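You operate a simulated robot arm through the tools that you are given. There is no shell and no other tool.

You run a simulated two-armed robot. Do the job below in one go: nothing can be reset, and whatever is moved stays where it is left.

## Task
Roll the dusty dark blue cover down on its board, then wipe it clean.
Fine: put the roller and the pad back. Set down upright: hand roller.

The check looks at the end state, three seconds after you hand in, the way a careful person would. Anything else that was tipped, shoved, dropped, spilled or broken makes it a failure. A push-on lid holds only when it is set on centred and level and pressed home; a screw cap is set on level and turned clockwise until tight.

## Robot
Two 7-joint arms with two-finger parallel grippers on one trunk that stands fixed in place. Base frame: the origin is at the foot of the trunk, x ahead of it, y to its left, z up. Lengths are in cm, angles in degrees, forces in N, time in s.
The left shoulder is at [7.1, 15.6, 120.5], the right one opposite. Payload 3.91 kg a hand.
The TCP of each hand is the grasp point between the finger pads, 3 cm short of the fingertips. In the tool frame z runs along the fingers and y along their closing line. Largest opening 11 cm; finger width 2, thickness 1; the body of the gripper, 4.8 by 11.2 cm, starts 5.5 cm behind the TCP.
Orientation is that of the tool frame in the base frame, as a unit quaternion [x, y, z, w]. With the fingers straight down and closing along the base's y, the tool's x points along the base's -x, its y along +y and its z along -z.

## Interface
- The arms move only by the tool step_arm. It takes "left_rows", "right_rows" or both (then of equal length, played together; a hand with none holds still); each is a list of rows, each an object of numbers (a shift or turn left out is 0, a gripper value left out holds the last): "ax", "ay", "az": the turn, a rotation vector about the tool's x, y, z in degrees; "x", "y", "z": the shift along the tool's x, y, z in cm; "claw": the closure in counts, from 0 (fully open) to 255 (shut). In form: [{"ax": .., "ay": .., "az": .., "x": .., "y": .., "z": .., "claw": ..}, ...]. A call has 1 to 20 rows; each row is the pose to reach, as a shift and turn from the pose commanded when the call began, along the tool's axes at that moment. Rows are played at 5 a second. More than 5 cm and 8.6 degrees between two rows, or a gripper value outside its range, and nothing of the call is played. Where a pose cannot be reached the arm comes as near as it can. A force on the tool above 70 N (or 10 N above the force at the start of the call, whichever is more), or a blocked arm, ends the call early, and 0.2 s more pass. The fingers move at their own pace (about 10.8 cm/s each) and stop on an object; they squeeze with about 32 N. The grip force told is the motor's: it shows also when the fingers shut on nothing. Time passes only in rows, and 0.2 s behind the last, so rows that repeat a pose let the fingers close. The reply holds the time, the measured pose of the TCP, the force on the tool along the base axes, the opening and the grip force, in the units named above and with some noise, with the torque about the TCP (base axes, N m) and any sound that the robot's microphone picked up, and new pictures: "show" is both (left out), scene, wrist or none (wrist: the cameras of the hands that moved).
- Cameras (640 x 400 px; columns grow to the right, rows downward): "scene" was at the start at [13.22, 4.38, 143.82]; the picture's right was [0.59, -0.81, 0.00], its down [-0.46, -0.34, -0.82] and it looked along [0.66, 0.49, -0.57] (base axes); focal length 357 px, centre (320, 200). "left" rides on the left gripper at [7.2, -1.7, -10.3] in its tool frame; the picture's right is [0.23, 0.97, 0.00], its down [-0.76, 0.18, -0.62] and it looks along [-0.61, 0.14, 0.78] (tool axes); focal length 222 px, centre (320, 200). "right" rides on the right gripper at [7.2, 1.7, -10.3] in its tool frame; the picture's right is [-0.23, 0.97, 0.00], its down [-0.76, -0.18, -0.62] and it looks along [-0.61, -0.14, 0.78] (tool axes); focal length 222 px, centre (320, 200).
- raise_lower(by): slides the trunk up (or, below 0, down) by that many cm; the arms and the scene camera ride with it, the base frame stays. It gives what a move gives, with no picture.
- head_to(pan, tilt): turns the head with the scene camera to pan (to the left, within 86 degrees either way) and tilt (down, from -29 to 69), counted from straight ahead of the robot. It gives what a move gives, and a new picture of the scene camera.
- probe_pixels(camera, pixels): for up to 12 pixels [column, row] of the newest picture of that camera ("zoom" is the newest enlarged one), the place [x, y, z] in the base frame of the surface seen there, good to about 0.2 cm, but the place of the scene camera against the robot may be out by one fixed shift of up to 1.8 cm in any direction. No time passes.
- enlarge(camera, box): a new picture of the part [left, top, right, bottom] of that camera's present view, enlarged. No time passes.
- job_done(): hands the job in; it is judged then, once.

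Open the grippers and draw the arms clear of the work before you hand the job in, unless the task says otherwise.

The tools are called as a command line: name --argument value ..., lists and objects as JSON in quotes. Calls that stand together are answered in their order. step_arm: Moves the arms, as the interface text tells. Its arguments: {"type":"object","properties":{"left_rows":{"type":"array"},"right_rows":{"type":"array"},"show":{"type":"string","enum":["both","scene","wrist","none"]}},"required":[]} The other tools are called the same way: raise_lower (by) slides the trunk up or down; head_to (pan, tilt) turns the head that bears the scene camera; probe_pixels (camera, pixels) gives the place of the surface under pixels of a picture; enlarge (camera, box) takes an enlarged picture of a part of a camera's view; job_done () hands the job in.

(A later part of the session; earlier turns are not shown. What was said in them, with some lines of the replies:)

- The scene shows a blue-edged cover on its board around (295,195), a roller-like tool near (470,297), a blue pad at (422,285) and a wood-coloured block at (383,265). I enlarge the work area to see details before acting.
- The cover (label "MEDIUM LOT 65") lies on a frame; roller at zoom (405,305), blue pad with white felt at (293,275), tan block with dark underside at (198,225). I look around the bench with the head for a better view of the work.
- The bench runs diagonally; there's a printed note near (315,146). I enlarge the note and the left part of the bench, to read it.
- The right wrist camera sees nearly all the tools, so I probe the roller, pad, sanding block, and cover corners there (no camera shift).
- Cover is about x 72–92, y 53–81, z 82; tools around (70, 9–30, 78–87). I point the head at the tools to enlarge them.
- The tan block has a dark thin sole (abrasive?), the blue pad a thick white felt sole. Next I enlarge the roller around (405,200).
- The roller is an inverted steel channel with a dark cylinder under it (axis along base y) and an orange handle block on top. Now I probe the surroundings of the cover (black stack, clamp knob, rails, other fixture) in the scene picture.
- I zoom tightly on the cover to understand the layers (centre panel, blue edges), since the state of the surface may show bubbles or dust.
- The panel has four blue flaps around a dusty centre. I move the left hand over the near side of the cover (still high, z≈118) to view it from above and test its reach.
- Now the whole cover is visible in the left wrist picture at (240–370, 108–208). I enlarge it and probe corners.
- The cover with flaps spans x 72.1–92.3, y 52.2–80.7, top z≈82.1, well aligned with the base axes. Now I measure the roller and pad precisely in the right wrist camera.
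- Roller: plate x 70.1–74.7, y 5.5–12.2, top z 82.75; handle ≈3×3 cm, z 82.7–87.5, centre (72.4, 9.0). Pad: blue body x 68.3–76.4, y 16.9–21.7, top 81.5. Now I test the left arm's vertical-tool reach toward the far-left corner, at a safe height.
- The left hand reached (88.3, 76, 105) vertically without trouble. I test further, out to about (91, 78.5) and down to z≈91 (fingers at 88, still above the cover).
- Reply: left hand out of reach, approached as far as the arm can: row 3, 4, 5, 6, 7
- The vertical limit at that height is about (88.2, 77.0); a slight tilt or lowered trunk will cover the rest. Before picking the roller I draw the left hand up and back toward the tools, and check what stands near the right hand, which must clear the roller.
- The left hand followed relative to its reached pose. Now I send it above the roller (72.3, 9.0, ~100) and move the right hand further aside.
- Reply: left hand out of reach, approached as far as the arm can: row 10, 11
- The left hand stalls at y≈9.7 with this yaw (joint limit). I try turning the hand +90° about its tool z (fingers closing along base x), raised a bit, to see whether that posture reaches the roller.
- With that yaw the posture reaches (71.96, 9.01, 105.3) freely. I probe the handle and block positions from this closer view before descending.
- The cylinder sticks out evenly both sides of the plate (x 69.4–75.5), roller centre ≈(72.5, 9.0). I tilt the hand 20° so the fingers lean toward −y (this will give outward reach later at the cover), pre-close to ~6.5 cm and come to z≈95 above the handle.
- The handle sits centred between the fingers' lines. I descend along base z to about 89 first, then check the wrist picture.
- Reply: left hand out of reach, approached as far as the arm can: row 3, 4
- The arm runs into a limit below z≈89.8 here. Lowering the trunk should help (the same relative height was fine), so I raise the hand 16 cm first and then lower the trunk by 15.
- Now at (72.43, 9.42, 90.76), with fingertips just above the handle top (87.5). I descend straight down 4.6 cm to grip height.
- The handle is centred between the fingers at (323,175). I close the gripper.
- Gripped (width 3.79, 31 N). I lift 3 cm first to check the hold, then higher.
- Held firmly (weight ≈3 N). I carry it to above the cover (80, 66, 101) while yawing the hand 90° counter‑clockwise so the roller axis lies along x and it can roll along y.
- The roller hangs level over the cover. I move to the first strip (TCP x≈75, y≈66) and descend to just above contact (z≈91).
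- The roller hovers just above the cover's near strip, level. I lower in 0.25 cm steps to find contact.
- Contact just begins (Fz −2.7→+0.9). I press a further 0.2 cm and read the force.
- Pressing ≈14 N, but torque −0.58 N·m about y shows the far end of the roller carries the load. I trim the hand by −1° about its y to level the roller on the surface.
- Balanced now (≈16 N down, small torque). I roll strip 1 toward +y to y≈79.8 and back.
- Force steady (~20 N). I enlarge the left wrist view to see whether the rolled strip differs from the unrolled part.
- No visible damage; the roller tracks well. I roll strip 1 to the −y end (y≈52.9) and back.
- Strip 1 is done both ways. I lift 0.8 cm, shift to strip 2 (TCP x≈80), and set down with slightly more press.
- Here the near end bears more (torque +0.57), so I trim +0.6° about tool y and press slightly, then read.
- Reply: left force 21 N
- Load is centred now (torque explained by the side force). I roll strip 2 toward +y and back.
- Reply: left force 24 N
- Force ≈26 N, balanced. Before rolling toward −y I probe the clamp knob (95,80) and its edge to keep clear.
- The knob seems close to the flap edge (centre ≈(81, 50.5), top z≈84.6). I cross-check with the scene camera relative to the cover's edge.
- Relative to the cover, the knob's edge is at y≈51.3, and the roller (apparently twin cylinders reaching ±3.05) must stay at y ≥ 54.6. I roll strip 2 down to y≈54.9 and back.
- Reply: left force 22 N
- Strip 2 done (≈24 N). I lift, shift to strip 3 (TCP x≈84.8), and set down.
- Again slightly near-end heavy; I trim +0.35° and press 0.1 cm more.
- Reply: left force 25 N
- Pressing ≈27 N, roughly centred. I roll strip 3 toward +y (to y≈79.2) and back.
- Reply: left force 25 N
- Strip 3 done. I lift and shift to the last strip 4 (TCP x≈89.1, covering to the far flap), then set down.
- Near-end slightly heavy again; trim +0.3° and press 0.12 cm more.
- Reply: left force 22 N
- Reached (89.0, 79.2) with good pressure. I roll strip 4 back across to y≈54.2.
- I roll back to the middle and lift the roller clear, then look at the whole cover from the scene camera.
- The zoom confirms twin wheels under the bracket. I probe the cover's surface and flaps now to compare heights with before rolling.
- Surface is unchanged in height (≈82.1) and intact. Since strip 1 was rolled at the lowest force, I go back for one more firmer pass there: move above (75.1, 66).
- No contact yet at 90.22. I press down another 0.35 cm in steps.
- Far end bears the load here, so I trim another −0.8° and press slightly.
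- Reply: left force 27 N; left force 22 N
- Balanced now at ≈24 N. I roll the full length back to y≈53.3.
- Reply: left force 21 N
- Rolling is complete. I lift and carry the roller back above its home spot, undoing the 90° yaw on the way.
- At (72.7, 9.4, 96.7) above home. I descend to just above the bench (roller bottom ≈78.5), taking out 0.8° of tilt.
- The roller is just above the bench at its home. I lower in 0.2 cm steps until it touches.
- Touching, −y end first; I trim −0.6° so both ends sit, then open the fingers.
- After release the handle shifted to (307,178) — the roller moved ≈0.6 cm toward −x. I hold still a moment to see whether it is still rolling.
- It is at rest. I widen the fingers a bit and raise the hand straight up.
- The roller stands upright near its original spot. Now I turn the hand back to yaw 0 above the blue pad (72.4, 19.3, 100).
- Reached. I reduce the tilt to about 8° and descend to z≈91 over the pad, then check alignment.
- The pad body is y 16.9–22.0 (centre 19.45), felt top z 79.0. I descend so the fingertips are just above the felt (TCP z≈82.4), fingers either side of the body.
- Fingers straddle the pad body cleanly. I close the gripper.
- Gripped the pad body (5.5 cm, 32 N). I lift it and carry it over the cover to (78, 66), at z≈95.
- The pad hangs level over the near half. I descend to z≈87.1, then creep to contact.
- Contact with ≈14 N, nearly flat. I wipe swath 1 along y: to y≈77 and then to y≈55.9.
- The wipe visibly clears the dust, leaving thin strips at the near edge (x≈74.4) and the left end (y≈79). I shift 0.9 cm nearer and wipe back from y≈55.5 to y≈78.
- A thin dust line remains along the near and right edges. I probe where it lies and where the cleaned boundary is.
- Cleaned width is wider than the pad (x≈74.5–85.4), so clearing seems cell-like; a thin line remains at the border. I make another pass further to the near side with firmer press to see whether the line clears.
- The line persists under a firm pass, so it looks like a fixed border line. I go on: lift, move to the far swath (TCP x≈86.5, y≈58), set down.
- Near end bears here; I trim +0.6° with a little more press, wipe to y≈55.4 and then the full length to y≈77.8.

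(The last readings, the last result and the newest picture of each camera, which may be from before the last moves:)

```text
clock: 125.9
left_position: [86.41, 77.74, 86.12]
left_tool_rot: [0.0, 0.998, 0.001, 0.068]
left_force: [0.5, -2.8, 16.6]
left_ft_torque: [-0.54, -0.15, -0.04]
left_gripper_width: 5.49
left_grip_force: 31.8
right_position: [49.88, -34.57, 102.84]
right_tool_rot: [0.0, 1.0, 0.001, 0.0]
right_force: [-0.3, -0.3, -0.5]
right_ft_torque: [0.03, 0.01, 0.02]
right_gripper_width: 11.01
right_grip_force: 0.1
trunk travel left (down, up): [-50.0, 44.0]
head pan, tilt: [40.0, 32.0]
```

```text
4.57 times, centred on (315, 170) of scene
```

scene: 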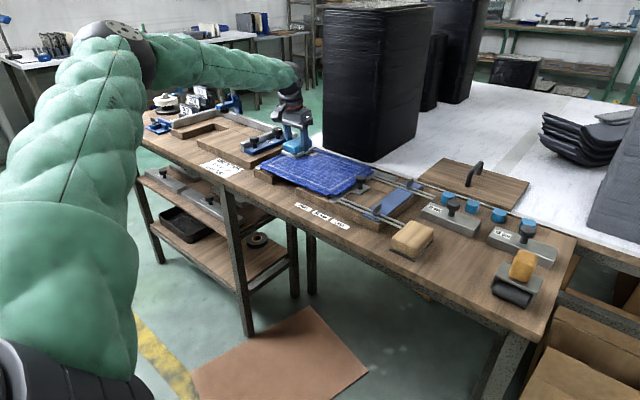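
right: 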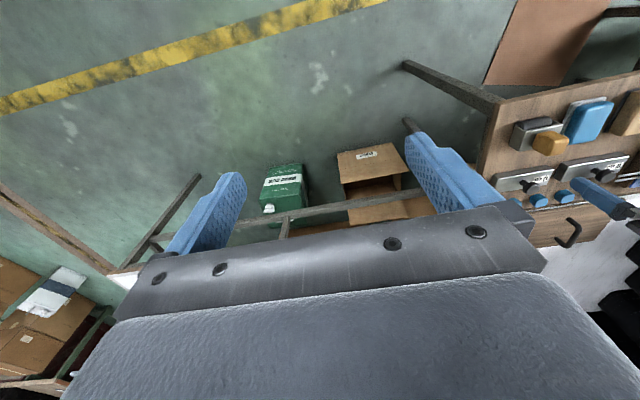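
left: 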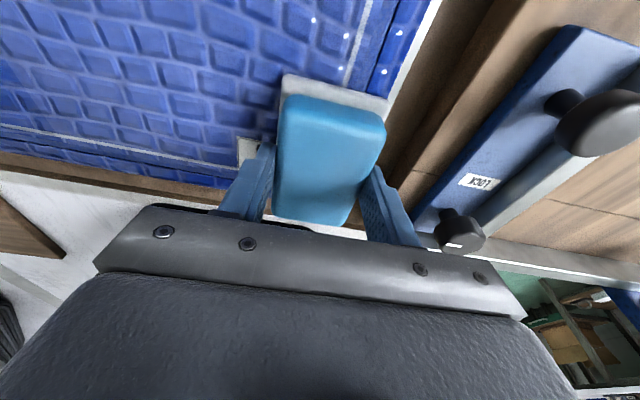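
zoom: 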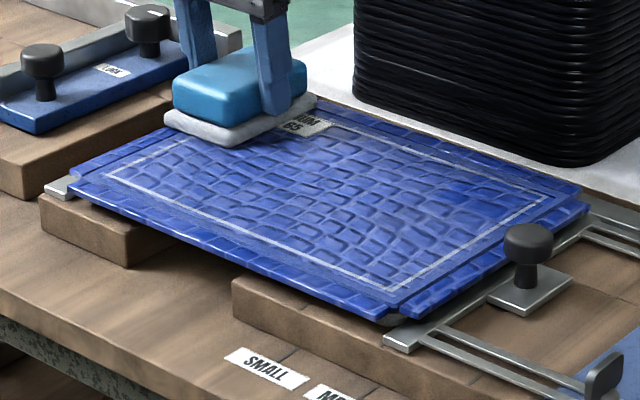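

The centre is clean; only the thin rectangular line remains around the edge. I wipe back along the far edge, shifted 0.8 cm outward, to test whether that line clears.

step_arm --left_rows '[{"y": -0.8, "x": -0.4, "z": 0.05}, {"y": -2.0, "x": -0.79, "z": 0.11}, {"y": -3.6, "x": -0.79, "z": 0.11}, {"y": -5.2, "x": -0.79, "z": 0.11}, {"y": -6.8, "x": -0.79, "z": 0.11}, {"y": -8.4, "x": -0.79, "z": 0.11}, {"y": -10.0, "x": -0.79, "z": 0.11}, {"y": -11.6, "x": -0.79, "z": 0.11}, {"y": -13.2, "x": -0.79, "z": 0.11}, {"y": -14.8, "x": -0.79, "z": 0.11}, {"y": -16.4, "x": -0.79, "z": 0.11}, {"y": -18.0, "x": -0.79, "z": 0.11}, {"y": -19.6, "x": -0.79, "z": 0.11}, {"y": -21.2, "x": -0.79, "z": 0.11}, {"y": -22.3, "x": -0.79, "z": 0.11}, {"y": -22.3, "x": -0.79, "z": 0.11}]' --show "both"

enlarge --camera "scene" --box '[245, 130, 385, 210]'

```text
clock: 129.3
left_position: [87.29, 55.29, 86.31]
left_tool_rot: [-0.002, 0.998, 0.001, 0.068]
left_force: [0.0, 2.5, 16.8]
left_ft_torque: [0.57, -0.02, 0.06]
left_gripper_width: 5.5
left_grip_force: 31.7
right_position: [49.87, -34.61, 103.03]
right_tool_rot: [-0.001, 1.0, 0.0, 0.0]
right_force: [0.3, 0.3, 0.1]
right_ft_torque: [-0.01, -0.01, -0.02]
right_gripper_width: 11.01
right_grip_force: 0.1
trunk travel left (down, up): [-50.0, 44.0]
head pan, tilt: [40.0, 32.0]
```

scene: 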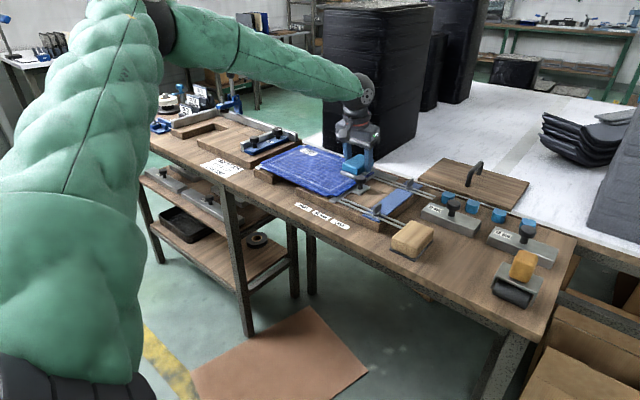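
left: 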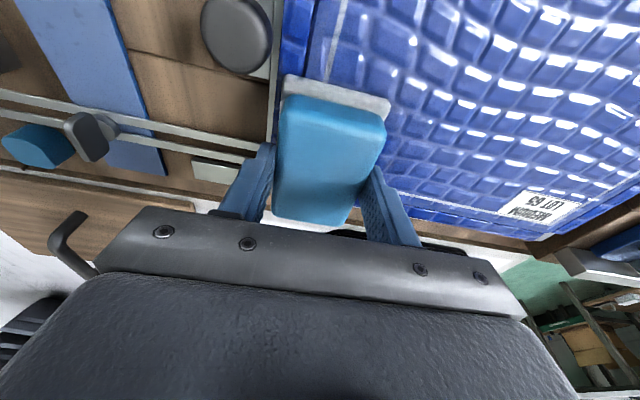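

```text
4.57 times, centred on (315, 170) of scene
```

zoom: 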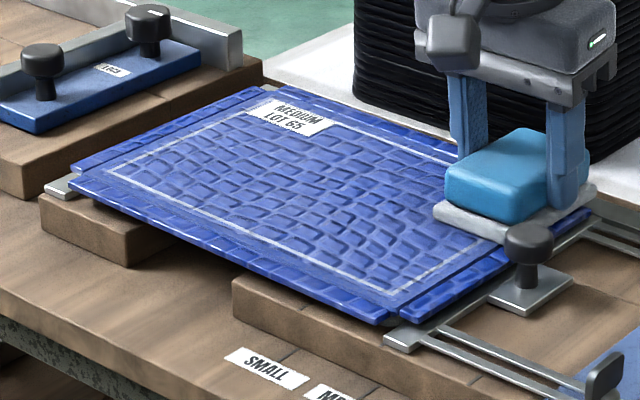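

The rim line still shows. I enlarge it closely to judge whether it is printed trim or leftover dust.

enlarge --camera "scene" --box '[310, 170, 360, 205]'

enlarge --camera "left" --box '[280, 0, 420, 110]'

enlarge --camera "left" --box '[440, 110, 640, 245]'

```text
11.43 times, centred on (335, 188) of scene
```

zoom: 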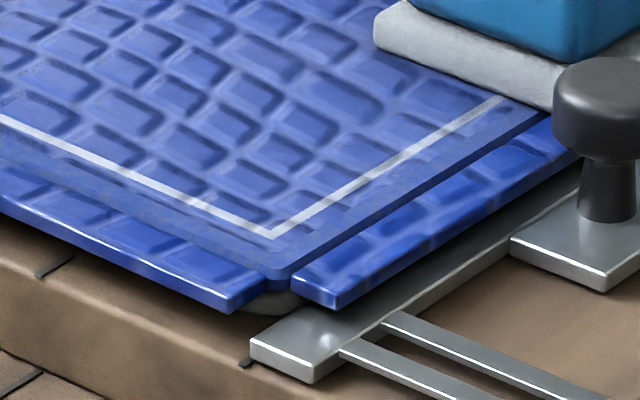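

```text
3.64 times, centred on (350, 55) of left
```

zoom: 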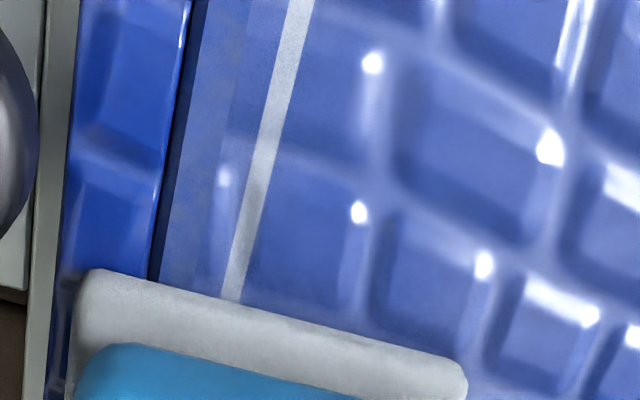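

```text
2.96 times, centred on (540, 178) of left
```

zoom: 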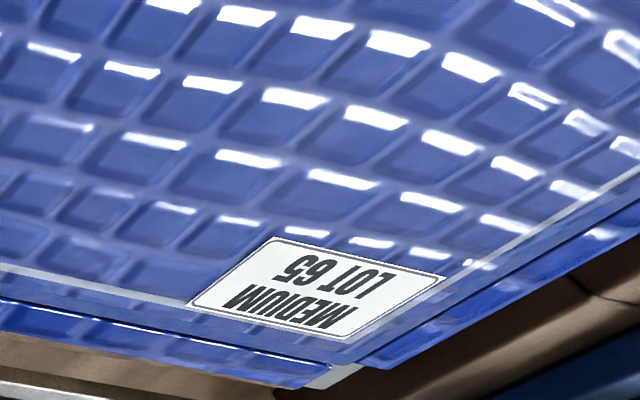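

The line is crisp and mitred like printed trim, but the outer margin (flap side) looks slightly speckled. I probe positions across that margin.

probe_pixels --camera "left" --pixels '[[306, 41], [310, 41], [314, 41], [320, 41], [327, 41], [334, 41], [338, 41], [345, 41]]'

enlarge --camera "left" --box '[290, 0, 360, 45]'

```text
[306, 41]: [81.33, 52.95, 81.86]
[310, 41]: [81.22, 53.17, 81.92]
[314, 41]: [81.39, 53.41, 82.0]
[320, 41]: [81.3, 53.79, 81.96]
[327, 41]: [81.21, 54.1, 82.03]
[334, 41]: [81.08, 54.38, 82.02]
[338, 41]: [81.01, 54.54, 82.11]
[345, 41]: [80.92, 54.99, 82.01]
```

```text
8.89 times, centred on (325, 22) of left
```

zoom: 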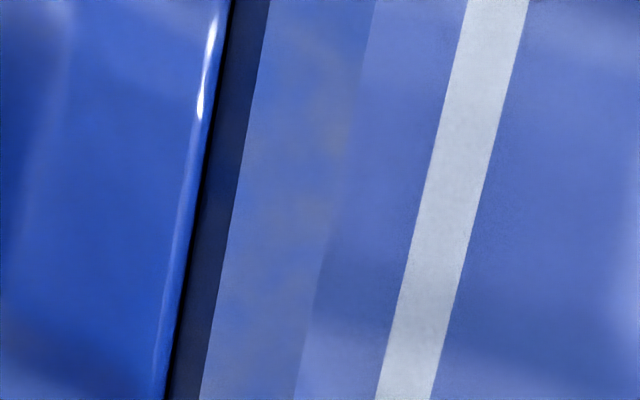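

Board edge at y≈53.0, cover from ≈53.8 with a uniform printed line at ≈54.4 — so the line is trim, not mottled dust. For thoroughness I wipe a middle swath (x≈82) from y≈57.5 to y≈78.

step_arm --left_rows '[{"x": 1.3, "y": 0.8, "z": -0.18}, {"x": 2.6, "y": 1.6, "z": -0.36}, {"x": 3.9, "y": 2.2, "z": -0.53}, {"x": 5.251, "y": 2.2, "z": -0.719}, {"x": 5.251, "y": 3.8, "z": -0.719}, {"x": 5.251, "y": 5.4, "z": -0.719}, {"x": 5.251, "y": 7.0, "z": -0.719}, {"x": 5.251, "y": 8.6, "z": -0.719}, {"x": 5.251, "y": 10.2, "z": -0.719}, {"x": 5.251, "y": 11.8, "z": -0.719}, {"x": 5.251, "y": 13.4, "z": -0.719}, {"x": 5.251, "y": 15.0, "z": -0.719}, {"x": 5.251, "y": 16.6, "z": -0.719}, {"x": 5.251, "y": 18.2, "z": -0.719}, {"x": 5.251, "y": 19.8, "z": -0.719}, {"x": 5.251, "y": 21.4, "z": -0.719}, {"x": 5.251, "y": 22.7, "z": -0.719}, {"x": 5.251, "y": 22.7, "z": -0.719}]' --show "none"

```text
clock: 133.1
left_position: [82.08, 78.13, 86.25]
left_tool_rot: [0.0, 0.998, 0.0, 0.067]
left_force: [0.0, -4.5, 12.7]
left_ft_torque: [-0.54, -0.29, 0.0]
left_gripper_width: 5.52
left_grip_force: 32.4
right_position: [49.99, -34.56, 102.94]
right_tool_rot: [0.0, 1.0, 0.0, 0.0]
right_force: [-1.0, 0.1, 0.0]
right_ft_torque: [0.0, -0.01, -0.05]
right_gripper_width: 11.0
right_grip_force: 0.2
trunk travel left (down, up): [-50.0, 44.0]
head pan, tilt: [40.0, 32.0]
```

I lift the pad and move it aside toward its home, then inspect the whole cover.

step_arm --left_rows '[{"x": -0.36, "y": -0.3, "z": -2.64}, {"x": -0.72, "y": -0.3, "z": -5.28}, {"x": -1.086, "y": -0.3, "z": -7.926}, {"x": -0.5, "y": -4.1, "z": -8.0}, {"x": 0.1, "y": -7.9, "z": -8.1}, {"x": 0.7, "y": -11.7, "z": -8.2}, {"x": 1.3, "y": -15.5, "z": -8.3}, {"x": 1.9, "y": -19.3, "z": -8.4}, {"x": 2.5, "y": -23.1, "z": -8.5}, {"x": 3.1, "y": -26.9, "z": -8.6}, {"x": 3.7, "y": -30.7, "z": -8.65}, {"x": 4.3, "y": -34.5, "z": -8.7}, {"x": 4.86, "y": -38.3, "z": -8.74}, {"x": 4.86, "y": -38.3, "z": -8.74}]' --show "both"

enlarge --camera "scene" --box '[250, 135, 380, 205]'

```text
clock: 136.1
left_position: [76.34, 39.79, 94.04]
left_tool_rot: [-0.001, 0.998, 0.0, 0.067]
left_force: [-0.2, -1.1, -1.4]
left_ft_torque: [0.01, 0.03, 0.01]
left_gripper_width: 5.5
left_grip_force: 32.3
right_position: [50.06, -34.38, 102.93]
right_tool_rot: [0.0, 1.0, 0.0, 0.0]
right_force: [0.0, -0.4, 0.1]
right_ft_torque: [-0.03, -0.03, -0.01]
right_gripper_width: 10.96
right_grip_force: 0.0
trunk travel left (down, up): [-50.0, 44.0]
head pan, tilt: [40.0, 32.0]
```

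scene: 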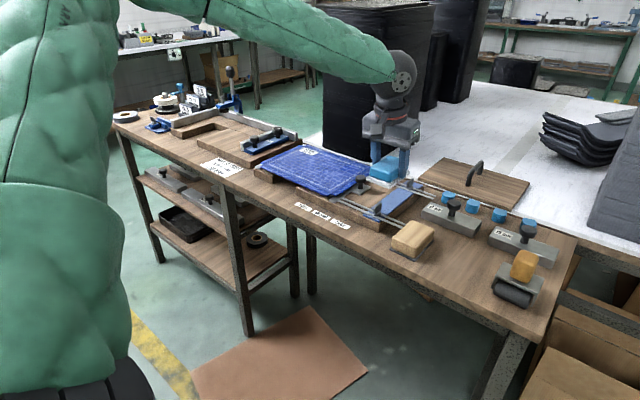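
left: 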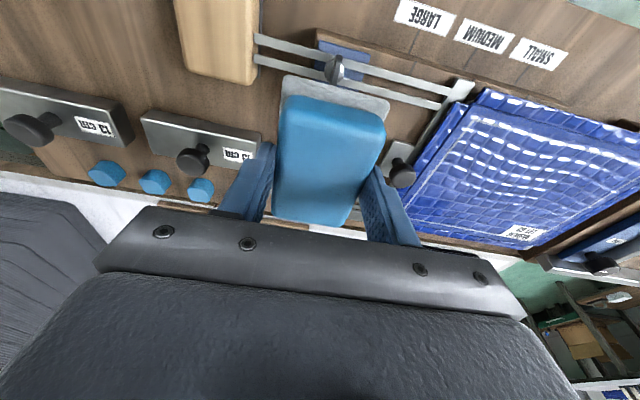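

```text
4.92 times, centred on (315, 170) of scene
```

zoom: 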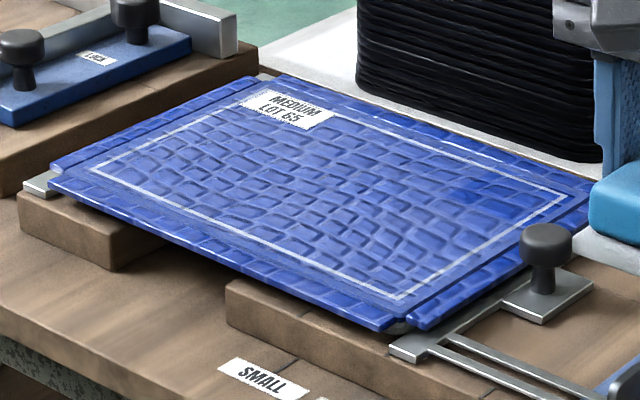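

The cover's centre is clean. I notice a slightly more saturated patch near the far-right corner (zoom (500,190)); I enlarge there to understand it.

enlarge --camera "scene" --box '[325, 150, 380, 190]'

enlarge --camera "scene" --box '[255, 140, 310, 180]'

enlarge --camera "left" --box '[390, 70, 640, 250]'

```text
10.00 times, centred on (352, 170) of scene
```

zoom: 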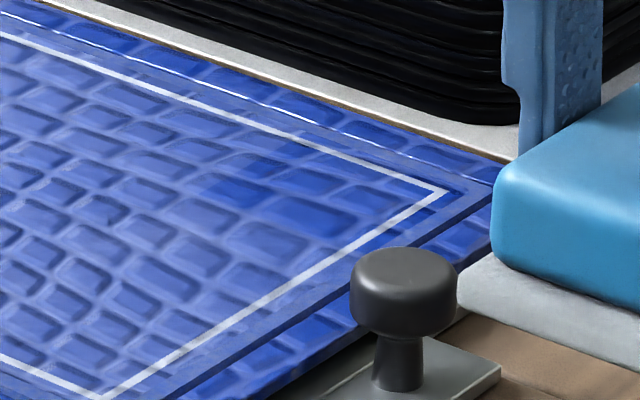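

```text
10.00 times, centred on (282, 160) of scene
```

zoom: 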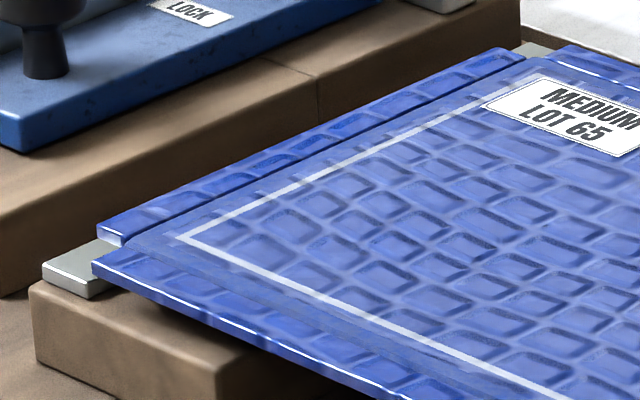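

```text
2.22 times, centred on (515, 160) of left
```

zoom: 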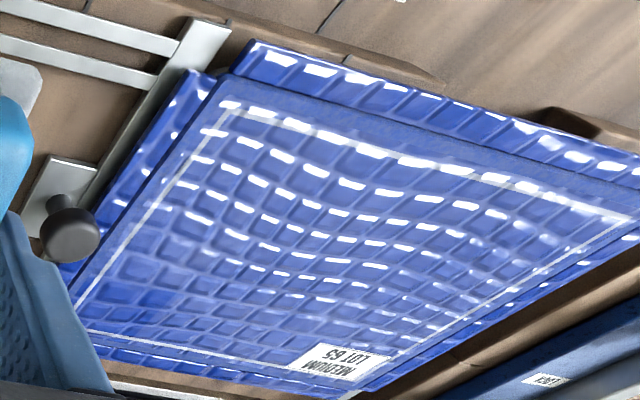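

The interior is clean everywhere; the saturated patch is just the pad's shadow. Now I carry the pad back over its home (72.3, 19.5) and lower it close to the bench.

step_arm --left_rows '[{"x": 0.79, "y": -4.06, "z": -0.11}, {"x": 1.59, "y": -8.12, "z": -0.21}, {"x": 2.38, "y": -12.18, "z": -0.32}, {"x": 3.17, "y": -16.24, "z": -0.43}, {"x": 3.964, "y": -20.3, "z": -0.536}, {"x": 4.3, "y": -20.3, "z": 2.2}, {"x": 4.7, "y": -20.3, "z": 5.0}, {"x": 5.1, "y": -20.3, "z": 7.8}, {"x": 5.37, "y": -20.3, "z": 9.87}, {"x": 5.44, "y": -20.3, "z": 10.37}, {"x": 5.44, "y": -20.3, "z": 10.37}]' --show "both"

enlarge --camera "scene" --box '[400, 200, 560, 310]'

```text
clock: 138.5
left_position: [72.19, 19.43, 83.05]
left_tool_rot: [-0.001, 0.998, 0.0, 0.067]
left_force: [0.1, -0.5, -0.7]
left_ft_torque: [0.0, 0.02, 0.0]
left_gripper_width: 5.5
left_grip_force: 31.7
right_position: [49.97, -34.53, 102.91]
right_tool_rot: [0.0, 1.0, 0.0, 0.0]
right_force: [-0.3, -0.1, 0.1]
right_ft_torque: [-0.01, 0.0, 0.01]
right_gripper_width: 11.0
right_grip_force: 0.0
trunk travel left (down, up): [-50.0, 44.0]
head pan, tilt: [40.0, 32.0]
```

scene: 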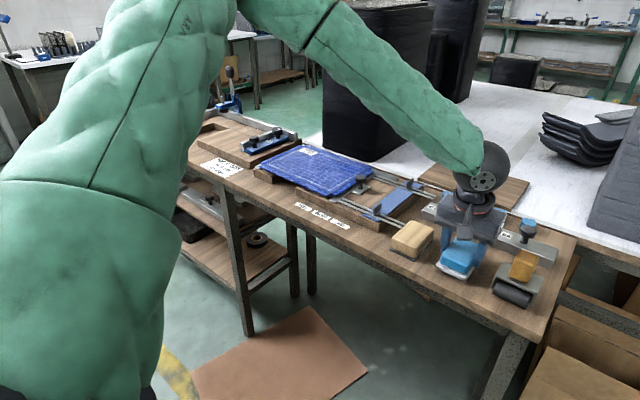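
left: 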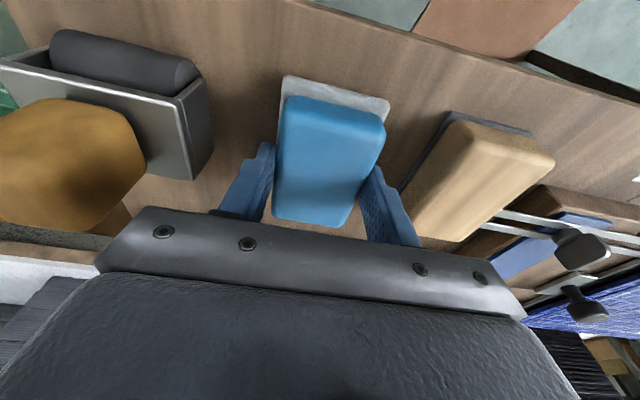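

```text
3.64 times, centred on (480, 255) of scene
```

zoom: 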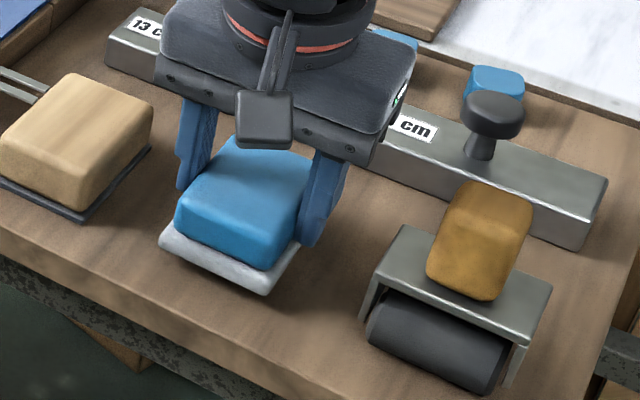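

The pad hovers ~0.6 cm above its spot. I lower it in small steps until it touches.

step_arm --left_rows '[{"x": 0.0, "z": 0.25}, {"x": -0.03, "z": 0.5}, {"x": -0.03, "z": 0.65}, {"x": -0.03, "z": 0.75}, {"x": -0.03, "z": 0.75}]' --show "none"

```text
clock: 139.7
left_position: [72.19, 19.56, 82.39]
left_tool_rot: [-0.001, 0.998, 0.0, 0.067]
left_force: [-0.4, -0.3, -0.4]
left_ft_torque: [-0.01, 0.0, 0.02]
left_gripper_width: 5.5
left_grip_force: 32.1
right_position: [49.89, -34.43, 102.92]
right_tool_rot: [0.0, 1.0, 0.001, -0.001]
right_force: [0.4, 0.1, -0.1]
right_ft_torque: [0.03, 0.02, -0.01]
right_gripper_width: 10.99
right_grip_force: 0.0
trunk travel left (down, up): [-50.0, 44.0]
head pan, tilt: [40.0, 32.0]
```

step_arm --left_rows '[{"x": 0.013, "z": 0.099}, {"x": 0.027, "z": 0.198}, {"x": 0.033, "z": 0.25}, {"x": 0.033, "z": 0.25}]' --show "none"

```text
clock: 140.7
left_position: [72.23, 19.52, 82.11]
left_tool_rot: [-0.001, 0.998, 0.001, 0.068]
left_force: [2.3, 4.0, 12.7]
left_ft_torque: [0.16, -0.01, 0.0]
left_gripper_width: 5.53
left_grip_force: 31.9
right_position: [50.02, -34.44, 102.98]
right_tool_rot: [0.0, 1.0, 0.001, 0.001]
right_force: [0.1, -1.0, -0.6]
right_ft_torque: [0.01, -0.02, 0.01]
right_gripper_width: 10.99
right_grip_force: 0.1
trunk travel left (down, up): [-50.0, 44.0]
head pan, tilt: [40.0, 32.0]
```

The pad is seated (≈13 N). I ease up 0.2 cm and open the fingers.

step_arm --left_rows '[{"x": -0.027, "z": -0.198}, {"x": -0.027, "z": -0.198}, {"x": -0.027, "z": -0.198, "claw": 110}, {"x": -0.027, "z": -0.198, "claw": 80}, {"x": -0.027, "z": -0.198, "claw": 60}, {"x": -0.027, "z": -0.198, "claw": 60}]' --show "wrist"

```text
clock: 142.1
left_position: [72.27, 19.52, 82.31]
left_tool_rot: [-0.001, 0.998, -0.001, 0.067]
left_force: [0.8, 0.2, -0.2]
left_ft_torque: [-0.01, 0.02, 0.01]
left_gripper_width: 8.43
left_grip_force: 0.1
right_position: [49.91, -34.49, 102.82]
right_tool_rot: [0.0, 1.0, 0.0, 0.0]
right_force: [-0.3, 0.0, 0.5]
right_ft_torque: [0.02, 0.0, 0.0]
right_gripper_width: 11.01
right_grip_force: 0.1
trunk travel left (down, up): [-50.0, 44.0]
head pan, tilt: [40.0, 32.0]
```

left: 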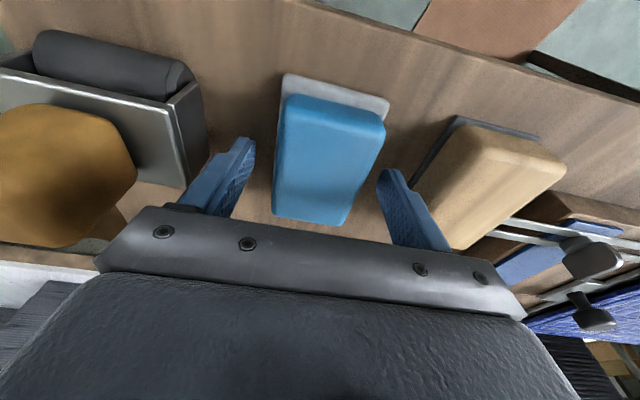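

The pad lies back on its spot. I raise the hand straight up and then verify the roller, pad and cover.

step_arm --left_rows '[{"x": -0.2, "z": -1.5}, {"x": -0.67, "z": -4.96}, {"x": -1.27, "z": -9.4}, {"x": -1.87, "z": -13.9}, {"x": -2.4, "z": -17.8}, {"x": -2.4, "z": -17.8}]' --show "both"

enlarge --camera "left" --box '[160, 0, 440, 175]'

```text
clock: 143.5
left_position: [72.27, 19.35, 100.16]
left_tool_rot: [0.0, 0.998, 0.0, 0.067]
left_force: [0.5, 0.5, 0.1]
left_ft_torque: [0.03, 0.02, 0.04]
left_gripper_width: 8.45
left_grip_force: 0.1
right_position: [50.0, -34.54, 102.91]
right_tool_rot: [0.0, 1.0, 0.0, 0.0]
right_force: [0.5, -0.4, 0.5]
right_ft_torque: [0.0, 0.05, 0.0]
right_gripper_width: 10.99
right_grip_force: 0.1
trunk travel left (down, up): [-50.0, 44.0]
head pan, tilt: [40.0, 32.0]
```

scene: 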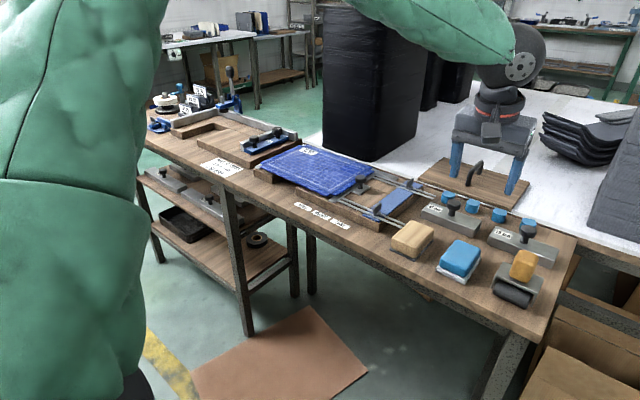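
left: 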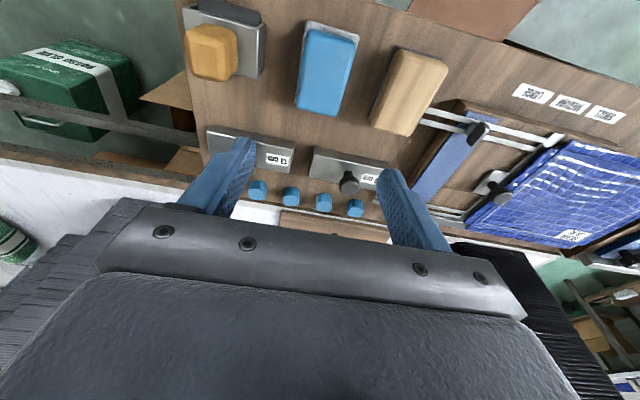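

```text
2.29 times, centred on (300, 88) of left
```

zoom: 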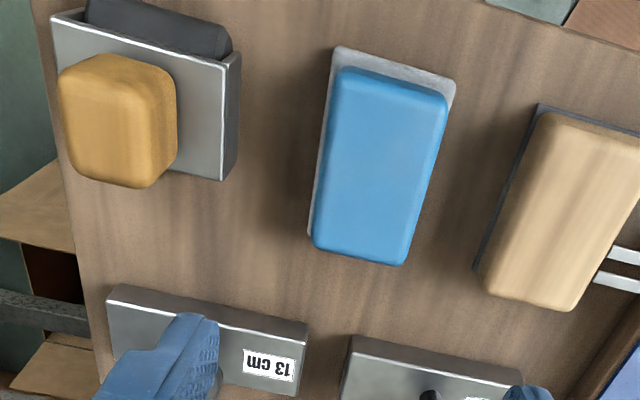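

probe_pixels --camera "zoom" --pixels '[[55, 22], [235, 60], [222, 175], [90, 15], [225, 45], [120, 120], [200, 100], [340, 55], [450, 90], [320, 240], [400, 255], [385, 160]]'

```text
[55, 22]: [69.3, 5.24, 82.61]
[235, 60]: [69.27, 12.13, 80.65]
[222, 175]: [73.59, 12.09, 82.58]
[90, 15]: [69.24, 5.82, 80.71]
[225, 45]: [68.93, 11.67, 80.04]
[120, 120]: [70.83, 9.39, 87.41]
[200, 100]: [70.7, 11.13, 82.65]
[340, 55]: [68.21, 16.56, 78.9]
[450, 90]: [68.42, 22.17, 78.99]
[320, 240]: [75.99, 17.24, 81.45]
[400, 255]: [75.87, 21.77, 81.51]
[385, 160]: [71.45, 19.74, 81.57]
```

Pad is back to within 0.2 cm. The roller's plate is ≈1 cm toward −x of its original place; I compare with the picture right after release to see if it is creeping.

enlarge --camera "scene" --box '[420, 210, 580, 320]'

```text
3.64 times, centred on (500, 265) of scene
```

zoom: 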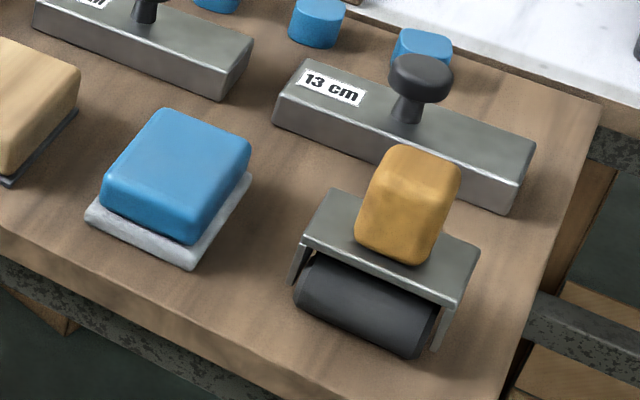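

The roller has not moved since release; it stands upright and stable about 1 cm from its old place, which is fine. I now withdraw the left arm to about its starting pose, opening the gripper.

step_arm --left_rows '[{"x": 1.9, "y": 3.6, "z": -2.0, "ay": 0.6, "claw": 0}, {"x": 3.85, "y": 7.3, "z": -2.6, "ay": 1.2, "claw": 0}, {"x": 5.78, "y": 10.9, "z": -3.2, "ay": 1.9}, {"x": 7.7, "y": 14.6, "z": -3.8, "ay": 2.5}, {"x": 9.6, "y": 18.2, "z": -4.4, "ay": 3.2}, {"x": 11.5, "y": 21.9, "z": -5.0, "ay": 3.8}, {"x": 13.5, "y": 25.5, "z": -5.5, "ay": 4.5}, {"x": 15.4, "y": 29.1, "z": -6.0, "ay": 5.1}, {"x": 17.3, "y": 32.8, "z": -6.6, "ay": 5.8}, {"x": 19.2, "y": 36.4, "z": -7.2, "ay": 6.4}, {"x": 21.2, "y": 40.0, "z": -7.7, "ay": 7.1}, {"x": 23.11, "y": 43.7, "z": -8.17, "ay": 7.7}, {"x": 23.11, "y": 43.7, "z": -8.17, "ay": 7.7}]' --show "both"

raise_lower --by 15

head_to --pan 32 --tilt 38

```text
clock: 146.3
left_position: [48.44, 63.39, 105.01]
left_tool_rot: [0.0, 1.0, 0.0, 0.0]
left_force: [0.4, -0.3, 0.1]
left_ft_torque: [0.01, 0.01, -0.02]
left_gripper_width: 10.99
left_grip_force: 0.0
right_position: [50.15, -34.48, 102.78]
right_tool_rot: [0.001, 1.0, -0.001, 0.0]
right_force: [-0.7, -0.3, 0.1]
right_ft_torque: [0.0, -0.02, 0.0]
right_gripper_width: 11.03
right_grip_force: 0.1
trunk travel left (down, up): [-50.0, 44.0]
head pan, tilt: [40.0, 32.0]
```

scene: 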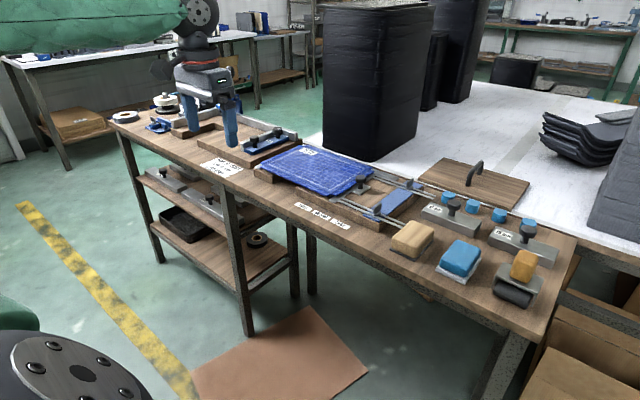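
left: 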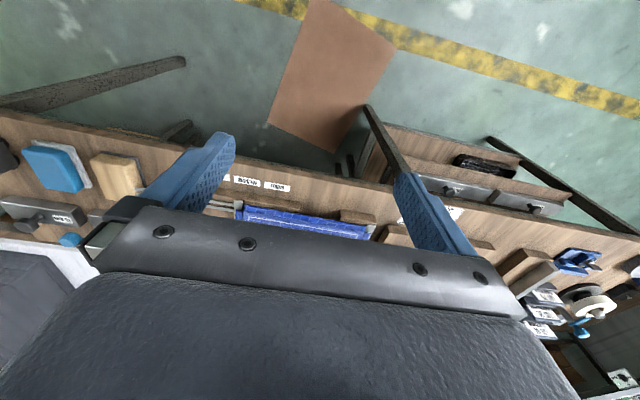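

```text
clock: 148.0
left_position: [48.42, 63.25, 120.01]
left_tool_rot: [-0.001, 1.0, 0.0, 0.0]
left_force: [0.0, -0.4, 0.3]
left_ft_torque: [-0.02, 0.01, 0.0]
left_gripper_width: 10.97
left_grip_force: 0.0
right_position: [50.05, -34.51, 118.04]
right_tool_rot: [0.0, 1.0, 0.0, 0.0]
right_force: [0.0, 0.1, 0.6]
right_ft_torque: [-0.02, 0.01, -0.02]
right_gripper_width: 11.02
right_grip_force: 0.1
trunk travel left (down, up): [-65.0, 29.0]
head pan, tilt: [40.0, 32.0]
```

```text
clock: 148.7
left_position: [48.36, 63.33, 120.04]
left_tool_rot: [-0.001, 1.0, 0.0, -0.001]
left_force: [0.0, 0.6, -1.1]
left_ft_torque: [0.0, 0.0, 0.0]
left_gripper_width: 11.0
left_grip_force: 0.0
right_position: [50.02, -34.48, 117.88]
right_tool_rot: [0.0, 1.0, 0.001, 0.0]
right_force: [-0.6, 0.8, 0.0]
right_ft_torque: [0.0, 0.0, 0.0]
right_gripper_width: 11.01
right_grip_force: 0.1
trunk travel left (down, up): [-65.0, 29.0]
head pan, tilt: [32.0, 38.0]
```

scene: 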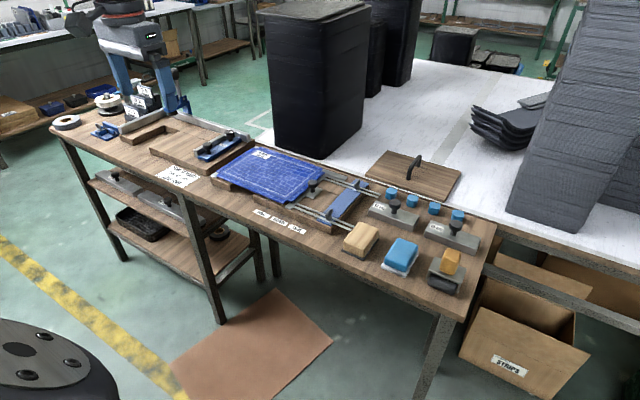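

The arms are clear and the trunk is back up. I take a last close look at the cover and the tools.

enlarge --camera "scene" --box '[205, 140, 335, 215]'

enlarge --camera "scene" --box '[330, 180, 490, 300]'

probe_pixels --camera "zoom" --pixels '[[400, 290], [470, 290], [460, 330], [290, 260]]'

```text
4.92 times, centred on (270, 178) of scene
```

zoom: 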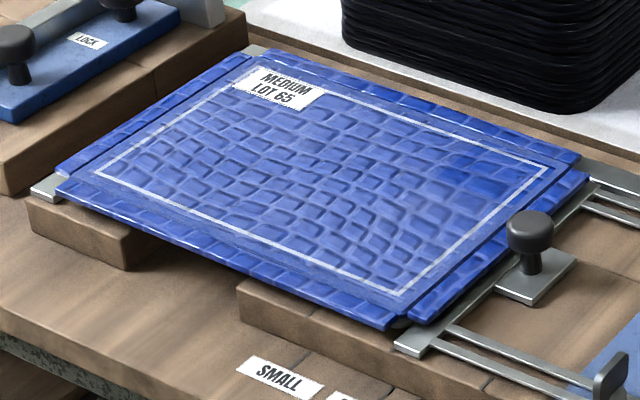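

```text
3.33 times, centred on (410, 240) of scene
```

zoom: 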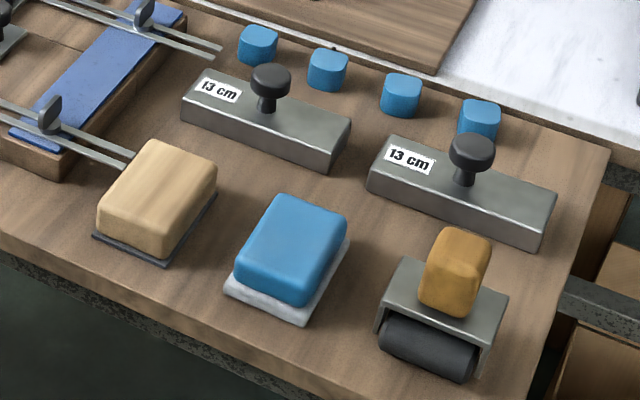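

```text
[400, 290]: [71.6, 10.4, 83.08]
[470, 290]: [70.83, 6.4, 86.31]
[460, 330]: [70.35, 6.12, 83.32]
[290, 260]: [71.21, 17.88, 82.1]
```

The far-right corner patch (zoom (490,175)) is still more saturated than the rest even with the pad gone, which may mean a faint film remains elsewhere. I enlarge to compare.

enlarge --camera "scene" --box '[280, 160, 330, 195]'

enlarge --camera "scene" --box '[240, 160, 290, 195]'

enlarge --camera "scene" --box '[215, 145, 265, 180]'

```text
11.43 times, centred on (305, 178) of scene
```

zoom: 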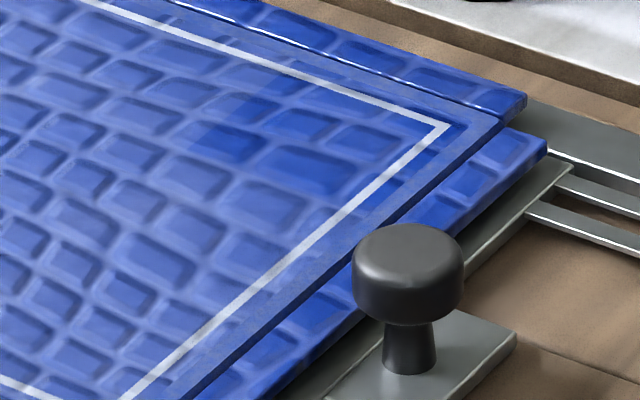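

```text
11.43 times, centred on (265, 178) of scene
```

zoom: 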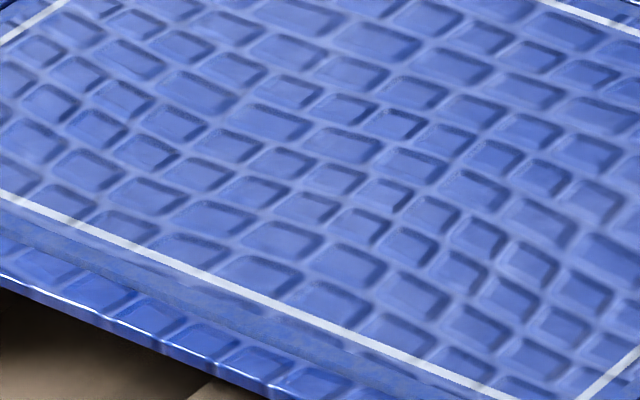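

```text
11.43 times, centred on (240, 162) of scene
```

zoom: 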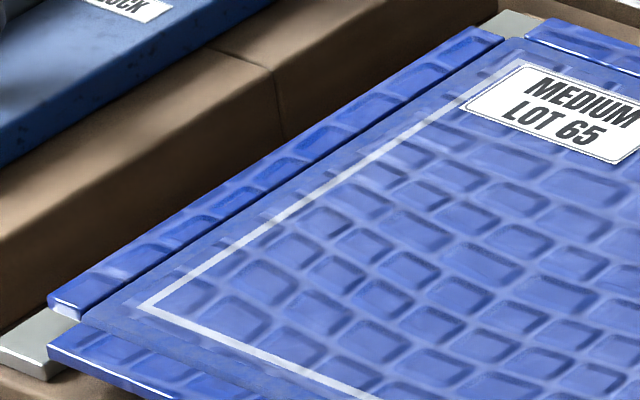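

The picture shows the cover clean and in place, and the saturated corner fits the black stack's shadow since the near area got more wipes. The pad is back on its spot and the roller stands upright about 1 cm from where it was. Both grippers are open and clear, so I hand the job in.

job_done

```text
The job is handed in.
```

The cover has been rolled down and wiped clean, and the job is handed in. I haven't seen the check's result.

- **Rolling:** I rolled the whole cover in four overlapping strips at about 14–30 N. The strip nearest the robot was pressed more lightly the first time, so I rolled it again more firmly. Rolling left no visible change on the cover, so I only have the forces and positions to go on. Beside the clamp knob, the outer part of the blue edge flap was not rolled, because the roller would have hit the knob.
- **Wiping:** I used the blue felt pad, and the dust came off across the whole centre. A thin pale line remains around the edge. Firm passes directly over it did not remove it, so I took it to be printed trim, but I can't be certain.
- **Roller:** It stands upright about 1 cm nearer the robot than where it started. It rolled slightly when I let go and has not moved since.
- **Pad:** It is back within about 0.2 cm of its original spot.

Both grippers are open, the arms are clear of the bench and the trunk is back at its starting height. I saw nothing else on the bench moved or tipped.
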